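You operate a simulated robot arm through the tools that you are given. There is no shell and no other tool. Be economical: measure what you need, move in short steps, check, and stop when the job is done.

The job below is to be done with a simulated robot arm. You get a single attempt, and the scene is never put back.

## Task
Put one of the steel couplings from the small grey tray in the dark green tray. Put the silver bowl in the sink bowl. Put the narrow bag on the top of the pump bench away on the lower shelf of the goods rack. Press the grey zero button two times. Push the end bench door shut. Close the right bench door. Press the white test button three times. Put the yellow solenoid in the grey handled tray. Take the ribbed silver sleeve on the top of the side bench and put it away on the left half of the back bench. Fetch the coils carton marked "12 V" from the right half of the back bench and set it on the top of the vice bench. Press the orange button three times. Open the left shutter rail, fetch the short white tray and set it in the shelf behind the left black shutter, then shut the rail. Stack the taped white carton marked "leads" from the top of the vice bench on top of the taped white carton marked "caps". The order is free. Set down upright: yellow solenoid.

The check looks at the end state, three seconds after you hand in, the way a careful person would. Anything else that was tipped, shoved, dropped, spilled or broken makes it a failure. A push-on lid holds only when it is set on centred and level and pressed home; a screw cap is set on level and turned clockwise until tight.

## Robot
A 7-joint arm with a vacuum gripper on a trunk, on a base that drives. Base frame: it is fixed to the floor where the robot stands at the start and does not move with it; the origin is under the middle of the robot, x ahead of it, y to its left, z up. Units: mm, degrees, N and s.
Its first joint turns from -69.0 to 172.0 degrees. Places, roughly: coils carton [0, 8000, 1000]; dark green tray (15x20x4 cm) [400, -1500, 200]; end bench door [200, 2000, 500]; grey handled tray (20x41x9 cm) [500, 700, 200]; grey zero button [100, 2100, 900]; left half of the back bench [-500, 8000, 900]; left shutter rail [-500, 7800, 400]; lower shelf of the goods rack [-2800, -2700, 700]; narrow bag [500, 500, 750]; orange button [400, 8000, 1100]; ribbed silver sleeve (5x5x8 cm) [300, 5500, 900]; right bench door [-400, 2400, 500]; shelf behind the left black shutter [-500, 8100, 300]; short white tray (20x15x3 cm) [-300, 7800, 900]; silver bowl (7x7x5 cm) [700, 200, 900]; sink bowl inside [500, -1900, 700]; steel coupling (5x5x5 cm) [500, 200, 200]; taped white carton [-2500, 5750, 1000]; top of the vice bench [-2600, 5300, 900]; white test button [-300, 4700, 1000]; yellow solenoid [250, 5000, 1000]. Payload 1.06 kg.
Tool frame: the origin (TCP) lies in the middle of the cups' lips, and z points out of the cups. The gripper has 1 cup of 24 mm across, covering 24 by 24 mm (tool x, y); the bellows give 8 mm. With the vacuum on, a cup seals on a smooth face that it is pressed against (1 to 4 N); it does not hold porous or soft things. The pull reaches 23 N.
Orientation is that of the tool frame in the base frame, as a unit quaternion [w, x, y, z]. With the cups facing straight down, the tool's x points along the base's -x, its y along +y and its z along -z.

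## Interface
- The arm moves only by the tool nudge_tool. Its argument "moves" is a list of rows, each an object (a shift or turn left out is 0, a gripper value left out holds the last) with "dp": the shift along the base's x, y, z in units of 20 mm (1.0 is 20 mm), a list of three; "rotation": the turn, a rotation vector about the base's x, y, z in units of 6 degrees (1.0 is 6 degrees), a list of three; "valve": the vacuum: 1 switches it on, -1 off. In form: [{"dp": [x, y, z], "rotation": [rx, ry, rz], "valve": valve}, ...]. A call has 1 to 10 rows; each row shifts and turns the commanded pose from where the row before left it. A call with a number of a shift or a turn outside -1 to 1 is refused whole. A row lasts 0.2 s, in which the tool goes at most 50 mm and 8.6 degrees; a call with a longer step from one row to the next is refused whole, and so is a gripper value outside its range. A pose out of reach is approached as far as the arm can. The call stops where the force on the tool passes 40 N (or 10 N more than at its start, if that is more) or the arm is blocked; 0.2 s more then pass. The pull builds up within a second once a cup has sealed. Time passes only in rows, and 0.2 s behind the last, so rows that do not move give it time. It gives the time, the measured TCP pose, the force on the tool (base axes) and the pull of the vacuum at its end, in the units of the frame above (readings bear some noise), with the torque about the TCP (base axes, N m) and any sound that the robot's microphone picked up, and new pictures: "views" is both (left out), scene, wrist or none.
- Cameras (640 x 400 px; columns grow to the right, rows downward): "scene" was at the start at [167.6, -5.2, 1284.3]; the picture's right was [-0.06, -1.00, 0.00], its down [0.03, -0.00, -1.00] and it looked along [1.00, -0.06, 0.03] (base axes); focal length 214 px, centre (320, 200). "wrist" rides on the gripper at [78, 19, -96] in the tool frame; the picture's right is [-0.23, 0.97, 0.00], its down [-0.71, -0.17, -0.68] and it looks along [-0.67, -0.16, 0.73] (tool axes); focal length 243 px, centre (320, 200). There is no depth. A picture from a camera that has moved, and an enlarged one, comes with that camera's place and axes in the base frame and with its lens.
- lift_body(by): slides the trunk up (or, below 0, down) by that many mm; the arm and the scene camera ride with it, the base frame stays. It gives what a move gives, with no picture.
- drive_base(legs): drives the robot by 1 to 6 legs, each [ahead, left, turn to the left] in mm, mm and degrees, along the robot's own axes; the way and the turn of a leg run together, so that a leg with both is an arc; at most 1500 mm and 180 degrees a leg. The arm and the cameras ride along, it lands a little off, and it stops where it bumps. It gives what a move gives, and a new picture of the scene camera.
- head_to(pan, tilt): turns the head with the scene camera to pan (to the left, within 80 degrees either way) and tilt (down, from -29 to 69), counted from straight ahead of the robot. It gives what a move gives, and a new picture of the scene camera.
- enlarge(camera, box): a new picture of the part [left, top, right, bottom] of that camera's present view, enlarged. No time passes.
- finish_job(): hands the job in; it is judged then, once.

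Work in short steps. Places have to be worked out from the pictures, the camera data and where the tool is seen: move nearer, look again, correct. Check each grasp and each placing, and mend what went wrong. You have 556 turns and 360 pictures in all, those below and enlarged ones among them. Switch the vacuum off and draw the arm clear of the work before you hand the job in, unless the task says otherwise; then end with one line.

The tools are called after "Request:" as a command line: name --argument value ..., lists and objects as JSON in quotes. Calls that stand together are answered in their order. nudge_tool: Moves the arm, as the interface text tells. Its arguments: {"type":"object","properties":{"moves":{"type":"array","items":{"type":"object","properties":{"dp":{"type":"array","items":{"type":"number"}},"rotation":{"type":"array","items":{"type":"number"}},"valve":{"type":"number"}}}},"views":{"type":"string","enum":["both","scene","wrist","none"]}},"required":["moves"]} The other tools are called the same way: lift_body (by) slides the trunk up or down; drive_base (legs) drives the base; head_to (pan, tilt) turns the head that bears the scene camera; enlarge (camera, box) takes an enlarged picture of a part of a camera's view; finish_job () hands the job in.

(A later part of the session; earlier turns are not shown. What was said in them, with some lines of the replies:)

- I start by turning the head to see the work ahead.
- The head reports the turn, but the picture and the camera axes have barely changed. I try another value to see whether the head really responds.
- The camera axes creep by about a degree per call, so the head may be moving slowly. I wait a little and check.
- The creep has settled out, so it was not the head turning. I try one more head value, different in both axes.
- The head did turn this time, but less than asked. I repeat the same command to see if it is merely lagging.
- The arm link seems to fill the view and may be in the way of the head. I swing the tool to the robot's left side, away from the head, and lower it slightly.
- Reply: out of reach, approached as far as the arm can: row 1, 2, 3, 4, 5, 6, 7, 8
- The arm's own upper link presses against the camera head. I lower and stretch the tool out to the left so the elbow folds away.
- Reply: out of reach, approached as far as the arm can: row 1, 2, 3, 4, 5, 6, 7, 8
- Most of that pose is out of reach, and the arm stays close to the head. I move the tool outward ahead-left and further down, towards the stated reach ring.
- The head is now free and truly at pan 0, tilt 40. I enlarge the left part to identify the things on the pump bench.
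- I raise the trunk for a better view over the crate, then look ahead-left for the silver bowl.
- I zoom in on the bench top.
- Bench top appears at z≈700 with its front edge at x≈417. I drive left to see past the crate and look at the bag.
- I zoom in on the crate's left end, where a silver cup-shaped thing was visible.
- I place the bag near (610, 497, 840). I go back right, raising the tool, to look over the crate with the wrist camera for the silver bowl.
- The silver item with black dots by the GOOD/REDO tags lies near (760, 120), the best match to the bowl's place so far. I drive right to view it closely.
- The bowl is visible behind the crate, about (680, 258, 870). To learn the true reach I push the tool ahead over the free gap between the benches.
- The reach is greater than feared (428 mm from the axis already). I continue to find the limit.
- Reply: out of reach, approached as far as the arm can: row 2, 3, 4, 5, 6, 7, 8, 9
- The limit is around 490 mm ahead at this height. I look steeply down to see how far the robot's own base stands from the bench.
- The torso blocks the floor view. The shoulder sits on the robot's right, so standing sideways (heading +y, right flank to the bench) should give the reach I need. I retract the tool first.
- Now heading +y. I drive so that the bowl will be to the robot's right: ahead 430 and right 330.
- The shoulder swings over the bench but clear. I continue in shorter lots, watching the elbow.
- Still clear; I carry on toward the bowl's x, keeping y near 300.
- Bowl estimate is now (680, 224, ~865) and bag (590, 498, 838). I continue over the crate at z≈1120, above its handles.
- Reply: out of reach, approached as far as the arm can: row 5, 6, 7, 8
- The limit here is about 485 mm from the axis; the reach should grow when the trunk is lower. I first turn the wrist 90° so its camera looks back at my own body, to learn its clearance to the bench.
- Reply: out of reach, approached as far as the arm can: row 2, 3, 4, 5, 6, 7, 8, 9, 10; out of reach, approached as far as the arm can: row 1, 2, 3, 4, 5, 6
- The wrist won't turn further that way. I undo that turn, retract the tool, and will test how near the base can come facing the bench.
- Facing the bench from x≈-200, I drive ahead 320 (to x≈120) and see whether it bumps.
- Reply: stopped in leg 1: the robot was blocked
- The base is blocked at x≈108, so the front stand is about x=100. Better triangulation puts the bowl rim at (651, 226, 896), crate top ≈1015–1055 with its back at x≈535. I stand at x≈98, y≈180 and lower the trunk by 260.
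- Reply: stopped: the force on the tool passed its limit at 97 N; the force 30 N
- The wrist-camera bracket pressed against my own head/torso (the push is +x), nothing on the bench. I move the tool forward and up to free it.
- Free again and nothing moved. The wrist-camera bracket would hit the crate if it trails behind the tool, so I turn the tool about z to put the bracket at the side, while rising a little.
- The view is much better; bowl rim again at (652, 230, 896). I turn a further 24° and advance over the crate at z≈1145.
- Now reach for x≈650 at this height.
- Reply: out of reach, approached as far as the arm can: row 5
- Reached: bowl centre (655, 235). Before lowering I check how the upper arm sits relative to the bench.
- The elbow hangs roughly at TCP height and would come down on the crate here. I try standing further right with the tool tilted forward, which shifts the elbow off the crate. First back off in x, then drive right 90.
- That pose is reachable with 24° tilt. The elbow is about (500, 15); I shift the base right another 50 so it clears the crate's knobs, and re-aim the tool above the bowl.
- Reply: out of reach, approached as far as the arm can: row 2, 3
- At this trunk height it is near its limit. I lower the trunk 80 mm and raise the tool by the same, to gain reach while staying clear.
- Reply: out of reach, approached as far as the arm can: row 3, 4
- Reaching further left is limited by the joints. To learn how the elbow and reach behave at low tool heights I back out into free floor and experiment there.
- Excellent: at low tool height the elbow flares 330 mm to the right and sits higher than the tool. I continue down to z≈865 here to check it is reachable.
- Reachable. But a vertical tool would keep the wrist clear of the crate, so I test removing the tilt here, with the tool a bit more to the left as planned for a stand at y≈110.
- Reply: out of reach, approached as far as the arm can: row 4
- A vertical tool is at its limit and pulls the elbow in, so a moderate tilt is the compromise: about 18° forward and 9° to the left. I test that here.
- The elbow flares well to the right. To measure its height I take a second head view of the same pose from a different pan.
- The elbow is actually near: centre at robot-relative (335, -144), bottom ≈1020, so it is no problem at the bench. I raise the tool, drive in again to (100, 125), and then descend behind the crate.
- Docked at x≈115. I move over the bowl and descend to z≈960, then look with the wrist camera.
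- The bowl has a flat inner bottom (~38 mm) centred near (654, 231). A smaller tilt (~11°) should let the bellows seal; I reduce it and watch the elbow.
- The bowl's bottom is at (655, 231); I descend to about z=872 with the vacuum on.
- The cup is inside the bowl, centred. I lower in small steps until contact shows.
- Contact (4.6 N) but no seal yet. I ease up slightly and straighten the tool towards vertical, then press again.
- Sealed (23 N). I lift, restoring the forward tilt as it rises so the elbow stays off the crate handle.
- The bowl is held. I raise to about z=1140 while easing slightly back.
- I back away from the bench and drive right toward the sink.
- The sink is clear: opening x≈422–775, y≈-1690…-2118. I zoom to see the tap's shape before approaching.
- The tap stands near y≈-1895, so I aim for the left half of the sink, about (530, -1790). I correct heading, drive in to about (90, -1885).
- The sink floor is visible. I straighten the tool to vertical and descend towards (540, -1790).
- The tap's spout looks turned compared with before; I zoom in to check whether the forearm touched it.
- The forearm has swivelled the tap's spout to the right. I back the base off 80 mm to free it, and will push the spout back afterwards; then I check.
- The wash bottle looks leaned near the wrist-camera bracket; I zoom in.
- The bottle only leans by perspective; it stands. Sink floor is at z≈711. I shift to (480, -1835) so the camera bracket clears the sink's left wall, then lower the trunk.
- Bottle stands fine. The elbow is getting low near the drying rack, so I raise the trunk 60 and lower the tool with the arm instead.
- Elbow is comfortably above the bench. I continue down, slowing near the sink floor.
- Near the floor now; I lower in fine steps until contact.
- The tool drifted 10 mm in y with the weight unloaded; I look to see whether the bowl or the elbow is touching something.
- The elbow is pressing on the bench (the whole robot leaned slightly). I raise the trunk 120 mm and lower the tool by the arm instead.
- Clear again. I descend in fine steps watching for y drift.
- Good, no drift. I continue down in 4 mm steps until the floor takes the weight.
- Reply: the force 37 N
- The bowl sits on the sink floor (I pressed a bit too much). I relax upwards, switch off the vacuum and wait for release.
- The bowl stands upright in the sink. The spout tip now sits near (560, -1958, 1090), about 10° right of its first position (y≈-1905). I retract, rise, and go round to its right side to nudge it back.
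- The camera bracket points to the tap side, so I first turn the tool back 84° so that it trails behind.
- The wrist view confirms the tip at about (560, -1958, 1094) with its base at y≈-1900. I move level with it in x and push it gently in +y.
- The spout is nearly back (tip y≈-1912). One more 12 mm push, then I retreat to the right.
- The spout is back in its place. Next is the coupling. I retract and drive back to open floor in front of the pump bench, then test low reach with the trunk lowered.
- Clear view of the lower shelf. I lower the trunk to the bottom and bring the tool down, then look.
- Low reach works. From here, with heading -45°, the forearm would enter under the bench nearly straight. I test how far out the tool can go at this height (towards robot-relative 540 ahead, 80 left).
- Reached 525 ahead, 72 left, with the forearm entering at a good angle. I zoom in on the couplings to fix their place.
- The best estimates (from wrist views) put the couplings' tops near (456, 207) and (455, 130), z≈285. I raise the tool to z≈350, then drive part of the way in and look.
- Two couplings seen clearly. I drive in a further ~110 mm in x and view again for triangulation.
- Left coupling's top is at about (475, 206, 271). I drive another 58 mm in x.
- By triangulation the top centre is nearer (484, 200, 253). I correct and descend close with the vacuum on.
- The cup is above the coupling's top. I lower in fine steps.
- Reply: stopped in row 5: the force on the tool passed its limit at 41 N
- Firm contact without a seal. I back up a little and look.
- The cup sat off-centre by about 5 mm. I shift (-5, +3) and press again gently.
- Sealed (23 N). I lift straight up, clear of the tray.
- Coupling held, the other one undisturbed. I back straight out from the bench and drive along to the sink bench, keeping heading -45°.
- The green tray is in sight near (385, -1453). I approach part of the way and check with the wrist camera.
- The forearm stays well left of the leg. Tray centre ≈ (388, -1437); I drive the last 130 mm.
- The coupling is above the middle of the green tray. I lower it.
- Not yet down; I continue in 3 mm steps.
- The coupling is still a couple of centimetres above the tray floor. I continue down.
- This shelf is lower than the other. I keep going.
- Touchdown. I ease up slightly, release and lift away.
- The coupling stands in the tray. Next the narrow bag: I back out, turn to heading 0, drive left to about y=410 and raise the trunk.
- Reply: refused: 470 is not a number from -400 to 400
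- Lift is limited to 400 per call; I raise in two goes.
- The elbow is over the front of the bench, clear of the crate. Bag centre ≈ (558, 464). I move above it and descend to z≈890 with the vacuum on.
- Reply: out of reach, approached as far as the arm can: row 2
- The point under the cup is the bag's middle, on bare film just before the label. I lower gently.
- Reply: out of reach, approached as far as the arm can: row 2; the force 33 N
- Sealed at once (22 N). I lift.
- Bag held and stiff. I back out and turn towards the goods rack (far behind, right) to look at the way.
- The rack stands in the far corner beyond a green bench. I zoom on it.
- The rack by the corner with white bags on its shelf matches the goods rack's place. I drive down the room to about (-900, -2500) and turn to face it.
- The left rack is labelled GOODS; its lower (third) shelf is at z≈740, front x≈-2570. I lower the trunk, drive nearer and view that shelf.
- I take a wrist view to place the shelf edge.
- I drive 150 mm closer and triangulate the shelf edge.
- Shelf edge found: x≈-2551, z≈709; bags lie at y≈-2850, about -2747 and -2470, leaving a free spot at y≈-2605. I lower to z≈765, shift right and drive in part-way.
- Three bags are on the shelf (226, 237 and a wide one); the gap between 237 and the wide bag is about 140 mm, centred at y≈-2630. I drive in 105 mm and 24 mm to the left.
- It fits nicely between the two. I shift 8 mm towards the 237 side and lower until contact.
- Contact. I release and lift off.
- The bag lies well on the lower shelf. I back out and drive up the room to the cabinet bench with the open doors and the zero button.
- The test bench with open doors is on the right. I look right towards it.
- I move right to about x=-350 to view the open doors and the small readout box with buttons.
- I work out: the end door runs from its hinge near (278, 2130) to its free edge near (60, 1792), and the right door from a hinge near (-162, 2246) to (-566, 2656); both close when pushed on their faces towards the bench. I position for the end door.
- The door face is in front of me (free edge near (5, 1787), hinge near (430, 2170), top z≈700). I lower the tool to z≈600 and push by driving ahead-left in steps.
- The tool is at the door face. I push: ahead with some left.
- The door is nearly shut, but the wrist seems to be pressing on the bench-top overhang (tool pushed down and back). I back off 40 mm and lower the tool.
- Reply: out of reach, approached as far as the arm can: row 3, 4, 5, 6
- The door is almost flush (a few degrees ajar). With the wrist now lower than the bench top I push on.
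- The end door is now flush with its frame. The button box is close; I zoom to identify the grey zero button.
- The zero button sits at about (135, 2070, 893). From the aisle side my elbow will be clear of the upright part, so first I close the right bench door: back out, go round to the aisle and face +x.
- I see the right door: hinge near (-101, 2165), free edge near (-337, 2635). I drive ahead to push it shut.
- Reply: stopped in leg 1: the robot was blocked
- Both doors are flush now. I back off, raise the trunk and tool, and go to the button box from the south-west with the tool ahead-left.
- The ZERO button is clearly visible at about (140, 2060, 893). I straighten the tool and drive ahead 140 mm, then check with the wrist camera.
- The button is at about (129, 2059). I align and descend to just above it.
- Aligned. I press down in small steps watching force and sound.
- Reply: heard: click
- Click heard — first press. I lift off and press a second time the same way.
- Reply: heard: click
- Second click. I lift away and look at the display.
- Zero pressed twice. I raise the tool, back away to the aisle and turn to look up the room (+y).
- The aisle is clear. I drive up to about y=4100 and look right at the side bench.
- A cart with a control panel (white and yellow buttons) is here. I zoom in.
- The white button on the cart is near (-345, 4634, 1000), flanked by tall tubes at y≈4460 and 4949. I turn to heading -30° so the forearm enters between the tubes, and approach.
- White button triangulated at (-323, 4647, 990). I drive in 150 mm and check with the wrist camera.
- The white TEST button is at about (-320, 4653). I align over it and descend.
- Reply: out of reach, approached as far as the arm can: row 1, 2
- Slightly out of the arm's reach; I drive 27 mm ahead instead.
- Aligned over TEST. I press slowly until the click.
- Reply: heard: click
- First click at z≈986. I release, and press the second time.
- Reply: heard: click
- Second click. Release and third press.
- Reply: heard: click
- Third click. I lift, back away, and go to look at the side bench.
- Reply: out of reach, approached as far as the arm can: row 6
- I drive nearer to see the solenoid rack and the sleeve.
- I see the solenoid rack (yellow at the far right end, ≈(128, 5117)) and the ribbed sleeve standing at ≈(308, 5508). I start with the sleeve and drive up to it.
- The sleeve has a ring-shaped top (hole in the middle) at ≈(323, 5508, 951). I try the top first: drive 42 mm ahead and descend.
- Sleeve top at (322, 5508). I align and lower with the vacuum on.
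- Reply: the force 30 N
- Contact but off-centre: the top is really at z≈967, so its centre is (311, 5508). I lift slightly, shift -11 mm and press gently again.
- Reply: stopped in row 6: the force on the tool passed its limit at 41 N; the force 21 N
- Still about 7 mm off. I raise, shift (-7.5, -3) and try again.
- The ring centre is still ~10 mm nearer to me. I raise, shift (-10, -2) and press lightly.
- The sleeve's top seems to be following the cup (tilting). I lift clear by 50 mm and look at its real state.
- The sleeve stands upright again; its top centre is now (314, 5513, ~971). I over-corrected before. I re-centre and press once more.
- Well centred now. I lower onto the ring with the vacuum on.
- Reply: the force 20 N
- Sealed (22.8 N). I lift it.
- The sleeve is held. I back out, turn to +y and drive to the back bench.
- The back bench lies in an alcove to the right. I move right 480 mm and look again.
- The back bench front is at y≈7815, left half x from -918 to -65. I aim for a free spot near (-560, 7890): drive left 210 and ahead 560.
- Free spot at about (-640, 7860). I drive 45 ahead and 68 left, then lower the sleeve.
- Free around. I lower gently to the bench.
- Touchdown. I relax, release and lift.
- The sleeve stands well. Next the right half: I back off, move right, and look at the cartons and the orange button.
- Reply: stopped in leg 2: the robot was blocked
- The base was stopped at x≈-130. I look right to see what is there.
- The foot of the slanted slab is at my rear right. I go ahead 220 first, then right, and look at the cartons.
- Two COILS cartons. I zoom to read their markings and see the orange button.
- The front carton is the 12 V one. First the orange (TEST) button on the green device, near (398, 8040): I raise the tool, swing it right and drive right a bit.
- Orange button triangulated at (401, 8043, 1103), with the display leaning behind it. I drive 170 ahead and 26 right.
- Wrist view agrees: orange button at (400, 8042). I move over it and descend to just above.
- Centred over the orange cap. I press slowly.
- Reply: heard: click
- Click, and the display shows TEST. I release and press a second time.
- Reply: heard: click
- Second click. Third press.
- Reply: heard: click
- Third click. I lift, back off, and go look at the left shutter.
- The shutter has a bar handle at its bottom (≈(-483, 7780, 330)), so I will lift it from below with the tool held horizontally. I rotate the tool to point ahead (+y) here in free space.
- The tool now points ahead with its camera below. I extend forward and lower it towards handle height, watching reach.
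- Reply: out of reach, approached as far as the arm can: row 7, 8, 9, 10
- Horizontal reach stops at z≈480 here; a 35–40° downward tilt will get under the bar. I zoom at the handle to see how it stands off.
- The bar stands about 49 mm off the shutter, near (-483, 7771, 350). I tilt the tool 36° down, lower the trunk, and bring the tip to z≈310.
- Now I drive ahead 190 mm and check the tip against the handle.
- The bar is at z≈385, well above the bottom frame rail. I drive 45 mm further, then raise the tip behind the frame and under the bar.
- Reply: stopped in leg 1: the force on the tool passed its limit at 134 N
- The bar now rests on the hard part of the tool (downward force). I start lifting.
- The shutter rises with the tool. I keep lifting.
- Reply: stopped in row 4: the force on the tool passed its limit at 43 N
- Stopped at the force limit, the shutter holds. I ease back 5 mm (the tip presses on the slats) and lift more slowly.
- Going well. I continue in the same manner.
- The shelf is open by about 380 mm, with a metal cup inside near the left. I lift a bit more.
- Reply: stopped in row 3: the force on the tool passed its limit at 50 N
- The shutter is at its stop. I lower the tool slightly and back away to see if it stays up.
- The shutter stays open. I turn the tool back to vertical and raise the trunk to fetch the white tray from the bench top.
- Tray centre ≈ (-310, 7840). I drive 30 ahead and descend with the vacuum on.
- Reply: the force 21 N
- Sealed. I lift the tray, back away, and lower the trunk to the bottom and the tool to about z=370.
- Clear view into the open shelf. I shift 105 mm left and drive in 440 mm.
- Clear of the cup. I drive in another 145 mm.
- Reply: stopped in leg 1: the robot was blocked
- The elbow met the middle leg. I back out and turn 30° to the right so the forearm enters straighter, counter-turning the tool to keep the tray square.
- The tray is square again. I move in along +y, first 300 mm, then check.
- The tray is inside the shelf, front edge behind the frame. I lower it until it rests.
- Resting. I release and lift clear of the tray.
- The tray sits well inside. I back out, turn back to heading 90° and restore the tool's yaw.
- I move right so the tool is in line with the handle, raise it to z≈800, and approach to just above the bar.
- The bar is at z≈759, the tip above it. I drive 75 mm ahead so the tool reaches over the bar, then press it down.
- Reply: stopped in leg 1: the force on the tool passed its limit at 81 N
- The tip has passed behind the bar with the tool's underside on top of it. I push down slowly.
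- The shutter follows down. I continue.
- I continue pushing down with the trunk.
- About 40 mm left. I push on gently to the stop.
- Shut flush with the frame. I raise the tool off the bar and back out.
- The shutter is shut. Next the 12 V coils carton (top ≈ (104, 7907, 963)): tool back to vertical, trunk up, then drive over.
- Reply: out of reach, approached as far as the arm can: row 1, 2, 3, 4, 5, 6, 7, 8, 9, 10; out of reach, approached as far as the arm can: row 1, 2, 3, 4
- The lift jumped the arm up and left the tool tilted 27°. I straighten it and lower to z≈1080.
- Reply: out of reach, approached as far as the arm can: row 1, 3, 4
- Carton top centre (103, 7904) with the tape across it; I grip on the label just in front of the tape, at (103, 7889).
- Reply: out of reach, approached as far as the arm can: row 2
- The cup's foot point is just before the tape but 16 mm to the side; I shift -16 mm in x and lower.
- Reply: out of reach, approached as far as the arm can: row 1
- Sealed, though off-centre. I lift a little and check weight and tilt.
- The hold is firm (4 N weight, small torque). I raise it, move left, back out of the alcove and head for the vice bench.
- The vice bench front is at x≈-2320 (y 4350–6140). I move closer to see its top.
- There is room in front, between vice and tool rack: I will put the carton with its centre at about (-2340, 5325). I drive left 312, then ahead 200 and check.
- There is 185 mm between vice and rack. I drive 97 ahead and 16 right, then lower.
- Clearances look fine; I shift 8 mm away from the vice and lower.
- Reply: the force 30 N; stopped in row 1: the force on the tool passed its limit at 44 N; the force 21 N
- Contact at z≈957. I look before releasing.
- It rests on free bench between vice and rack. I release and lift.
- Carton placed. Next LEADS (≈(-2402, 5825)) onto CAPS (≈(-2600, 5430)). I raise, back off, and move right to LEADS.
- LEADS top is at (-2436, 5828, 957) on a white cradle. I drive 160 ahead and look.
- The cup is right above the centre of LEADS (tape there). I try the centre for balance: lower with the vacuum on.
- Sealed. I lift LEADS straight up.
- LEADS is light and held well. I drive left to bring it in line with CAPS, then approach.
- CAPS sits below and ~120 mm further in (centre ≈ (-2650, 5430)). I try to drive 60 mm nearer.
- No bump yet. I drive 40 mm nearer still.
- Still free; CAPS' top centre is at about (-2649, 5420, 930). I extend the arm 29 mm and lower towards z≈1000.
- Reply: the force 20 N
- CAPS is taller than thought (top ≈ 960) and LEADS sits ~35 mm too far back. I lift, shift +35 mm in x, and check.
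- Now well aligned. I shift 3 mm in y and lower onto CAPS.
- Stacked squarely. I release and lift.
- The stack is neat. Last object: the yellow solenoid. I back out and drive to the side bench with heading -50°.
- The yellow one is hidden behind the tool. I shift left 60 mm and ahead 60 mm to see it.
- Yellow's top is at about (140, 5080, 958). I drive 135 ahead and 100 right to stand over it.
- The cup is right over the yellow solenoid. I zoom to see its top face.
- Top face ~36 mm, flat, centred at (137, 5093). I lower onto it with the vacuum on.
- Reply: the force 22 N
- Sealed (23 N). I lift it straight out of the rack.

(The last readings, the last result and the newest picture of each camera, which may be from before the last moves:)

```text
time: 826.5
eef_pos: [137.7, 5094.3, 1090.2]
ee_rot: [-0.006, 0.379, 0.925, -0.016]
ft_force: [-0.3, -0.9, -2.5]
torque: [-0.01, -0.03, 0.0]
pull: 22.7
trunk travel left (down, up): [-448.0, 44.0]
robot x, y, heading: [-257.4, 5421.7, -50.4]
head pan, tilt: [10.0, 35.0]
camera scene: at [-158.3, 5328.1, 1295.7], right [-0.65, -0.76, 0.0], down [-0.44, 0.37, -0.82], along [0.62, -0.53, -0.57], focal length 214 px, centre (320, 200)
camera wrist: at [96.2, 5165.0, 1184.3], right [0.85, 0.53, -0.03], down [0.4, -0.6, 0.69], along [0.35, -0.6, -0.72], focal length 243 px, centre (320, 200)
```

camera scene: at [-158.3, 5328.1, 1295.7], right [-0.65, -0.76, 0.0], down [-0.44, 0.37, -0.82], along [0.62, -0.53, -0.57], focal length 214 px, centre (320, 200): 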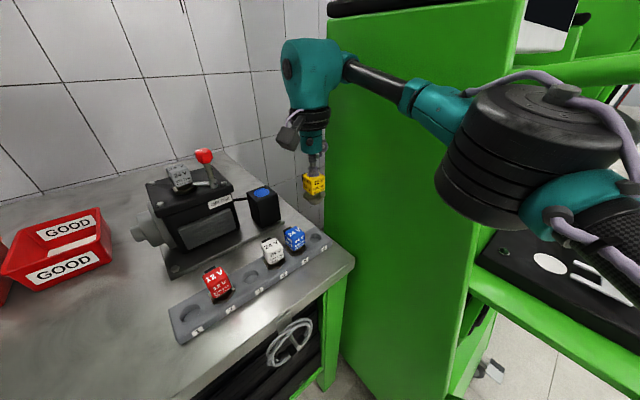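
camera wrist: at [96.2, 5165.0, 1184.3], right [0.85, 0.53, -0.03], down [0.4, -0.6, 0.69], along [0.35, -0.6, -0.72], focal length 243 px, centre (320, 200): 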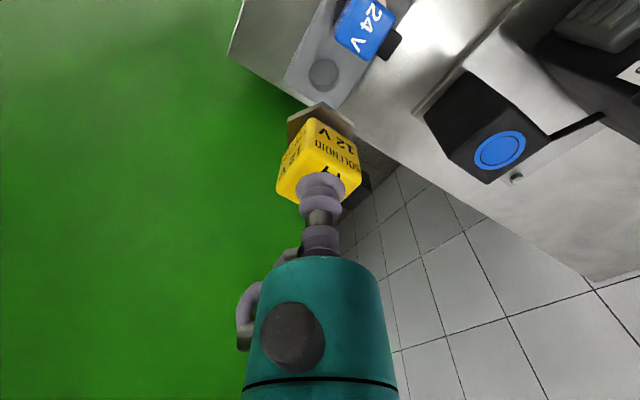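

The solenoid is held upright (hex base down). I back out and drive down the aisle towards the pump bench.

Request:
drive_base --legs '[[-480, 0, 0], [0, 0, -40], [0, -500, 0], [1500, 0, 0], [1500, 0, 0], [1200, 0, 0]]'

```text
time: 855.7
eef_pos: [-1089.1, 1063.6, 1089.6]
ee_rot: [-0.011, 0.675, 0.737, -0.013]
ft_force: [-0.2, 0.3, -1.9]
torque: [-0.03, 0.02, -0.04]
pull: 23.2
trunk travel left (down, up): [-448.0, 44.0]
robot x, y, heading: [-1171.4, 1568.6, -90.8]
head pan, tilt: [10.0, 35.0]
camera scene: at [-1161.9, 1432.4, 1295.7], right [-0.99, -0.16, 0.0], down [-0.09, 0.57, -0.82], along [0.13, -0.81, -0.57], focal length 214 px, centre (320, 200)
```

scene: 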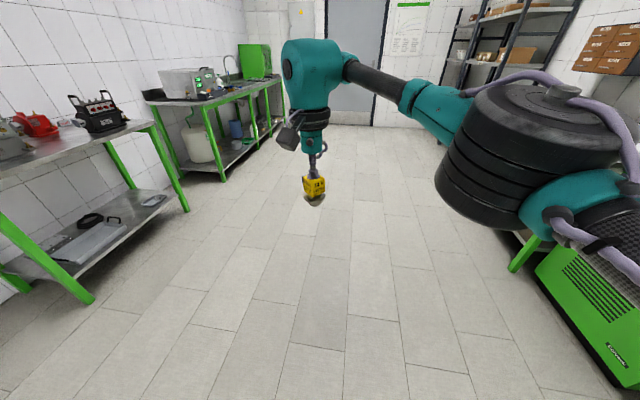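

I turn to heading -45°, drive to a stand-off before the pump bench, and lower the trunk there.

Request:
drive_base --legs '[[0, 0, 45], [950, 290, 0]]'

Request:
lift_body --by -300

Request:
lift_body --by -140

```text
time: 862.8
eef_pos: [80.3, 760.6, 1089.8]
ee_rot: [-0.005, 0.354, 0.935, -0.017]
ft_force: [0.5, 0.5, -1.2]
torque: [0.0, 0.02, 0.0]
pull: 22.8
trunk travel left (down, up): [-448.0, 44.0]
robot x, y, heading: [-329.5, 1066.6, -47.3]
head pan, tilt: [10.0, 35.0]
camera scene: at [-226.5, 978.0, 1295.7], right [-0.61, -0.79, 0.0], down [-0.46, 0.35, -0.82], along [0.65, -0.5, -0.57], focal length 214 px, centre (320, 200)
```

scene: 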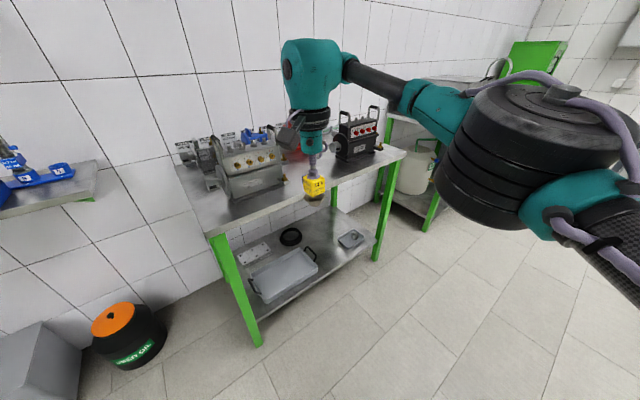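

```text
time: 865.8
eef_pos: [79.8, 759.6, 789.3]
ee_rot: [-0.004, 0.354, 0.935, -0.017]
ft_force: [0.6, 0.1, -2.1]
torque: [-0.01, 0.0, 0.02]
pull: 22.9
trunk travel left (down, up): [-148.0, 344.0]
robot x, y, heading: [-327.9, 1067.2, -47.6]
head pan, tilt: [10.0, 35.0]
```

```text
time: 867.5
eef_pos: [80.5, 760.1, 649.5]
ee_rot: [-0.004, 0.354, 0.935, -0.017]
ft_force: [-0.5, 0.0, -2.3]
torque: [0.02, -0.03, -0.01]
pull: 23.3
trunk travel left (down, up): [-8.0, 484.0]
robot x, y, heading: [-329.2, 1062.0, -47.3]
head pan, tilt: [10.0, 35.0]
```

I lower the tool to z≈410 and drive in towards the tray (centre ≈ (513, 680)).

Request:
nudge_tool --moves '[{"dp": [0, 0, -1]}, {"dp": [0, 0, -1]}, {"dp": [0, 0, -1]}, {"dp": [0, 0, -1]}, {"dp": [0, 0, -1]}, {"dp": [0, 0, -1]}, {"dp": [0, 0, -1]}, {"dp": [0, 0, -1]}, {"dp": [0, 0, -1]}, {"dp": [0, 0, -1]}]' --views "none"

Request:
nudge_tool --moves '[{"dp": [0, 0, -1]}, {"dp": [0, 0, -1]}]' --views "none"

Request:
drive_base --legs '[[210, 160, 0]]'

Request:
nudge_tool --moves '[{}]' --views "wrist"

```text
time: 869.7
eef_pos: [81.0, 760.0, 447.8]
ee_rot: [-0.005, 0.355, 0.935, -0.016]
ft_force: [0.3, 0.6, -1.5]
torque: [0.04, -0.03, -0.01]
pull: 22.6
trunk travel left (down, up): [-8.0, 484.0]
robot x, y, heading: [-329.0, 1067.3, -47.4]
head pan, tilt: [10.0, 35.0]
```

```text
time: 870.3
eef_pos: [82.2, 759.1, 408.5]
ee_rot: [-0.004, 0.354, 0.935, -0.016]
ft_force: [-0.3, -0.2, -1.5]
torque: [0.01, -0.01, 0.0]
pull: 22.9
trunk travel left (down, up): [-8.0, 484.0]
robot x, y, heading: [-329.7, 1065.1, -47.2]
head pan, tilt: [10.0, 35.0]
```

```text
time: 872.3
eef_pos: [348.2, 708.8, 408.5]
ee_rot: [-0.004, 0.352, 0.936, -0.017]
ft_force: [0.1, 0.6, -2.0]
torque: [0.03, 0.0, 0.01]
pull: 23.3
trunk travel left (down, up): [-8.0, 484.0]
robot x, y, heading: [-65.4, 1011.2, -47.2]
head pan, tilt: [10.0, 35.0]
camera scene: at [133.9, 822.1, 835.5], right [-0.6, -0.8, 0.0], down [-0.46, 0.35, -0.82], along [0.65, -0.5, -0.57], focal length 214 px, centre (320, 200)
```

scene: 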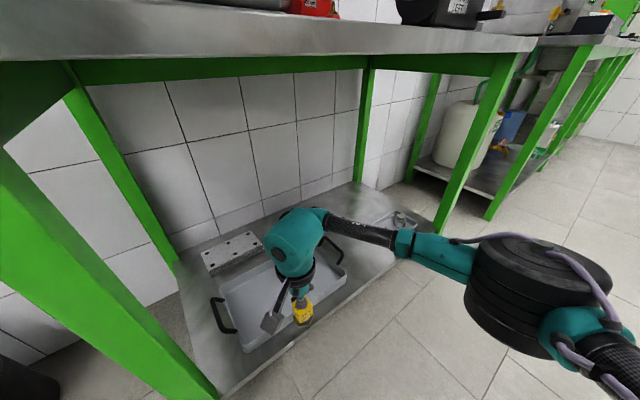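

```text
time: 872.7
eef_pos: [347.2, 708.2, 408.6]
ee_rot: [-0.004, 0.353, 0.936, -0.017]
ft_force: [0.4, -0.5, -1.5]
torque: [0.01, -0.02, 0.0]
pull: 22.8
trunk travel left (down, up): [-8.0, 484.0]
robot x, y, heading: [-63.6, 1015.7, -47.0]
head pan, tilt: [10.0, 35.0]
camera wrist: at [302.3, 776.4, 503.0], right [0.82, 0.57, -0.03], down [0.43, -0.58, 0.69], along [0.38, -0.58, -0.72], focal length 243 px, centre (320, 200)
```

wrist: 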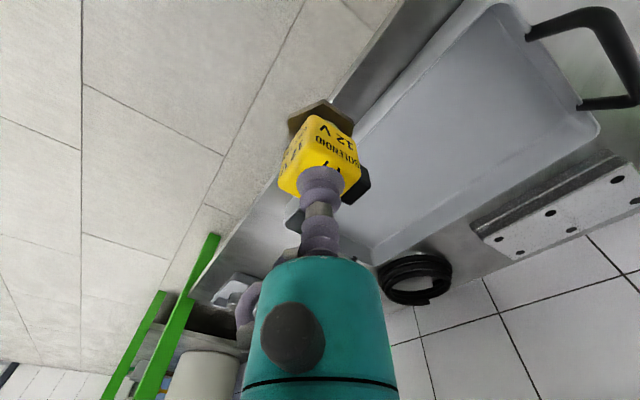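

The tray interior is ahead-right in view, centre ≈ (508, 730). I drive the remaining 158 mm in x.

Request:
drive_base --legs '[[103, 120, 0]]'

Request:
nudge_tool --moves '[{"dp": [0, 0, -0.5]}]' --views "wrist"

```text
time: 874.4
eef_pos: [504.5, 713.3, 409.1]
ee_rot: [-0.004, 0.354, 0.935, -0.017]
ft_force: [0.1, 0.3, -1.7]
torque: [0.0, -0.02, -0.02]
pull: 23.0
trunk travel left (down, up): [-8.0, 484.0]
robot x, y, heading: [98.5, 1021.9, -47.2]
head pan, tilt: [10.0, 35.0]
camera scene: at [293.4, 828.2, 835.5], right [-0.61, -0.8, 0.0], down [-0.46, 0.35, -0.82], along [0.65, -0.5, -0.57], focal length 214 px, centre (320, 200)
```

scene: 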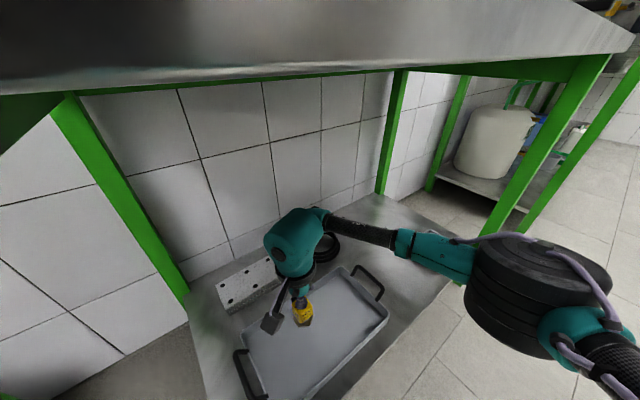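

```text
time: 874.8
eef_pos: [508.0, 713.7, 399.2]
ee_rot: [-0.005, 0.354, 0.935, -0.017]
ft_force: [0.4, -0.2, -2.4]
torque: [0.03, 0.0, 0.0]
pull: 23.1
trunk travel left (down, up): [-8.0, 484.0]
robot x, y, heading: [100.9, 1015.4, -47.5]
head pan, tilt: [10.0, 35.0]
camera wrist: at [462.5, 782.8, 493.5], right [0.82, 0.57, -0.03], down [0.43, -0.58, 0.69], along [0.38, -0.58, -0.72], focal length 243 px, centre (320, 200)
```

wrist: 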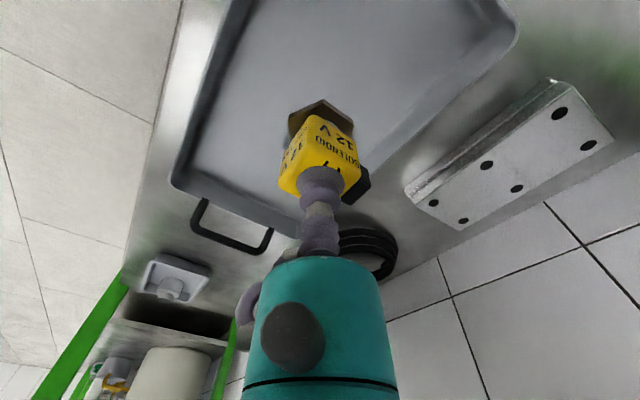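

The foot point is well inside the tray. I lower in steps.

Request:
nudge_tool --moves '[{"dp": [0, 0, -1]}, {"dp": [0, 0, -1]}, {"dp": [0, 0, -1]}, {"dp": [0, 0, -0.5]}]' --views "wrist"

```text
time: 875.8
eef_pos: [505.6, 715.1, 328.6]
ee_rot: [-0.004, 0.353, 0.936, -0.018]
ft_force: [-0.2, 0.1, -2.1]
torque: [0.0, 0.01, -0.01]
pull: 22.6
trunk travel left (down, up): [-8.0, 484.0]
robot x, y, heading: [94.5, 1020.7, -47.5]
head pan, tilt: [10.0, 35.0]
camera wrist: at [461.6, 783.7, 422.5], right [0.82, 0.57, -0.03], down [0.43, -0.58, 0.69], along [0.38, -0.58, -0.72], focal length 243 px, centre (320, 200)
```

wrist: 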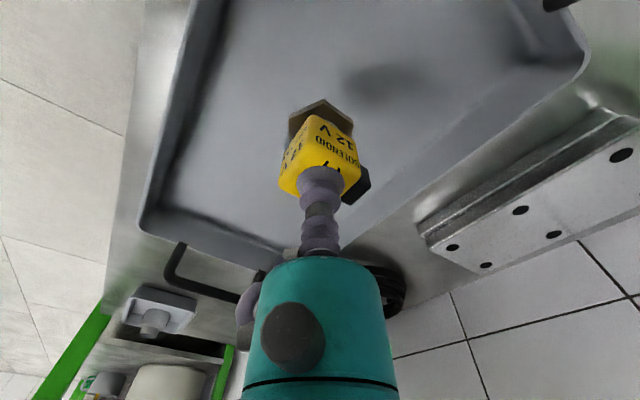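

Request:
nudge_tool --moves '[{"dp": [0, 0, -0.6]}, {"dp": [0, 0, -0.4]}, {}]' --views "none"

Request:
nudge_tool --moves '[{"dp": [0, 0, -0.3]}, {"dp": [0, 0, -0.2]}, {}]' --views "none"

```text
time: 876.6
eef_pos: [506.4, 715.5, 307.6]
ee_rot: [-0.005, 0.353, 0.935, -0.017]
ft_force: [0.3, -0.9, -2.6]
torque: [0.02, 0.0, 0.02]
pull: 22.7
trunk travel left (down, up): [-8.0, 484.0]
robot x, y, heading: [98.8, 1019.6, -47.4]
head pan, tilt: [10.0, 35.0]
```

```text
time: 877.4
eef_pos: [505.7, 713.7, 298.6]
ee_rot: [-0.004, 0.353, 0.935, -0.017]
ft_force: [0.1, -0.3, -2.3]
torque: [0.02, 0.03, 0.0]
pull: 22.8
trunk travel left (down, up): [-8.0, 484.0]
robot x, y, heading: [94.2, 1018.4, -47.3]
head pan, tilt: [10.0, 35.0]
```

Request:
nudge_tool --moves '[{"dp": [0, 0, -0.25]}, {"dp": [0, 0, -0.2]}, {}]' --views "none"

Request:
nudge_tool --moves '[{"dp": [0, 0, -0.25]}, {}]' --views "wrist"

```text
time: 878.2
eef_pos: [507.3, 713.8, 291.0]
ee_rot: [-0.003, 0.355, 0.935, -0.017]
ft_force: [-1.4, -1.8, 13.4]
torque: [0.03, 0.0, 0.0]
pull: 22.6
trunk travel left (down, up): [-8.0, 484.0]
robot x, y, heading: [96.0, 1021.1, -47.3]
head pan, tilt: [10.0, 35.0]
```

```text
time: 878.8
eef_pos: [505.9, 713.4, 285.9]
ee_rot: [-0.004, 0.354, 0.935, -0.017]
ft_force: [-1.0, -1.3, 17.0]
torque: [0.06, -0.06, 0.0]
pull: 23.1
trunk travel left (down, up): [-8.0, 484.0]
robot x, y, heading: [94.7, 1017.2, -47.5]
head pan, tilt: [10.0, 35.0]
camera wrist: at [461.5, 782.5, 380.2], right [0.82, 0.57, -0.03], down [0.43, -0.58, 0.69], along [0.38, -0.58, -0.72], focal length 243 px, centre (320, 200)
```

wrist: 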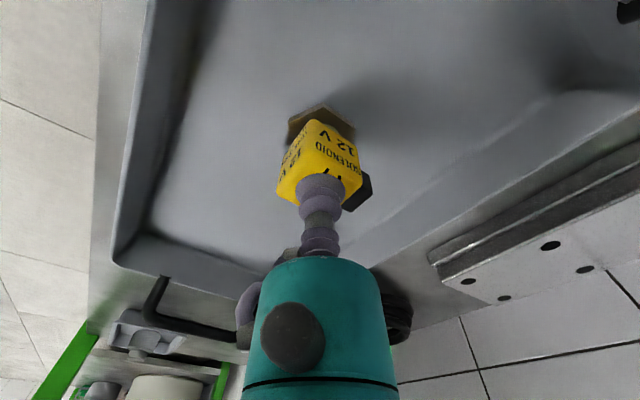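

It stands on the tray floor. I relax, release, and lift away gently.

Request:
nudge_tool --moves '[{"dp": [0, 0, 0.25]}, {"valve": -1}, {}, {}, {}, {"dp": [0, 0, 0.3]}, {"dp": [0, 0, 0.7]}, {"dp": [0, 0, 1]}, {"dp": [0, 0, 1]}]' --views "wrist"

```text
time: 880.8
eef_pos: [508.3, 711.4, 350.7]
ee_rot: [-0.005, 0.355, 0.935, -0.017]
ft_force: [-0.5, 0.0, 0.0]
torque: [-0.03, 0.05, 0.0]
pull: 0.0
trunk travel left (down, up): [-8.0, 484.0]
robot x, y, heading: [96.2, 1017.0, -47.2]
head pan, tilt: [10.0, 35.0]
camera wrist: at [463.5, 780.7, 444.7], right [0.82, 0.57, -0.03], down [0.43, -0.58, 0.69], along [0.38, -0.58, -0.72], focal length 243 px, centre (320, 200)
```

wrist: 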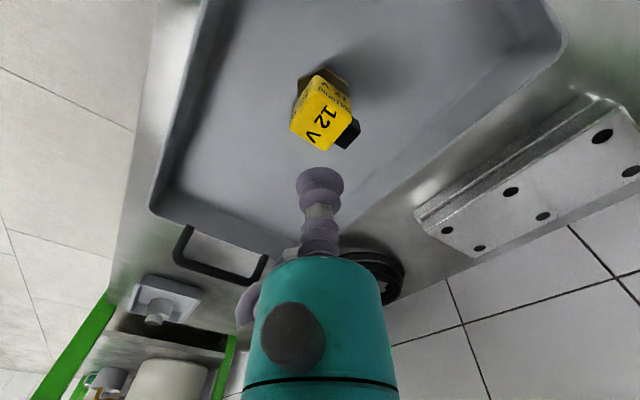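

The solenoid stands upright in the tray. I raise the tool, back out, and take a last look at the doors.

Request:
nudge_tool --moves '[{"dp": [0, 0, 1]}, {"dp": [0, 0, 1]}, {"dp": [0, 0, 1]}]' --views "none"

Request:
drive_base --legs '[[-330, -340, 0], [-300, -150, 0], [0, 0, 120]]'

Request:
head_to --pan -10 --tilt 10

```text
time: 881.6
eef_pos: [507.0, 712.0, 411.6]
ee_rot: [-0.005, 0.354, 0.935, -0.016]
ft_force: [0.4, -0.7, -0.2]
torque: [0.01, 0.0, 0.01]
pull: 0.1
trunk travel left (down, up): [-8.0, 484.0]
robot x, y, heading: [95.6, 1021.6, -47.3]
head pan, tilt: [10.0, 35.0]
```

```text
time: 891.9
eef_pos: [-609.4, 1641.9, 410.9]
ee_rot: [0.013, -0.622, 0.783, -0.013]
ft_force: [0.1, -0.3, -0.1]
torque: [0.01, -0.02, -0.02]
pull: 0.1
trunk travel left (down, up): [-8.0, 484.0]
robot x, y, heading: [-684.3, 1134.7, 70.9]
head pan, tilt: [10.0, 35.0]
camera scene: at [-609.7, 1399.9, 835.5], right [0.99, -0.16, 0.0], down [-0.09, -0.57, -0.82], along [0.13, 0.81, -0.57], focal length 214 px, centre (320, 200)
```

scene: 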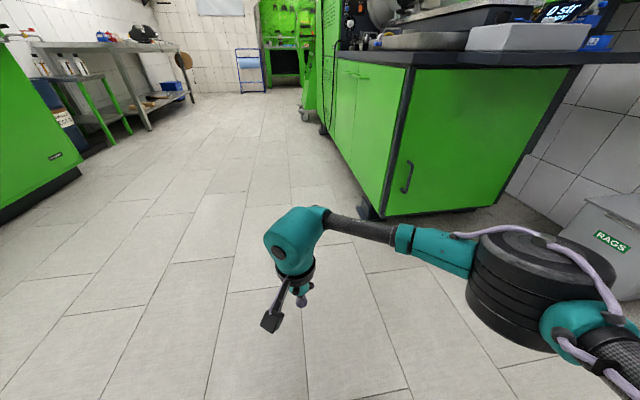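

```text
time: 892.8
eef_pos: [-609.0, 1643.6, 411.0]
ee_rot: [0.013, -0.622, 0.783, -0.012]
ft_force: [-0.3, -0.2, -0.6]
torque: [0.02, -0.02, 0.01]
pull: 0.1
trunk travel left (down, up): [-8.0, 484.0]
robot x, y, heading: [-682.5, 1136.6, 71.0]
head pan, tilt: [-10.0, 10.0]
camera scene: at [-578.4, 1394.3, 875.6], right [0.88, -0.48, 0.0], down [-0.08, -0.15, -0.98], along [0.48, 0.86, -0.17], focal length 214 px, centre (320, 200)
```

scene: 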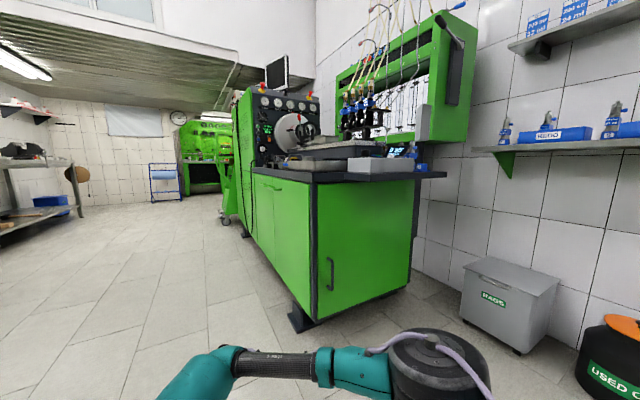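

Both bench doors are flush, the vacuum is off and the arm is clear of everything. Every item on the list is done, so I hand the job in.

Request:
finish_job

```text
The job is handed in.
```

I did every item on the list and handed the job in; I don't have the check's verdict. Two things happened along the way: my forearm pushed the sink tap's spout aside and I pushed it back, and the sleeve tipped briefly at pickup but stood upright again.
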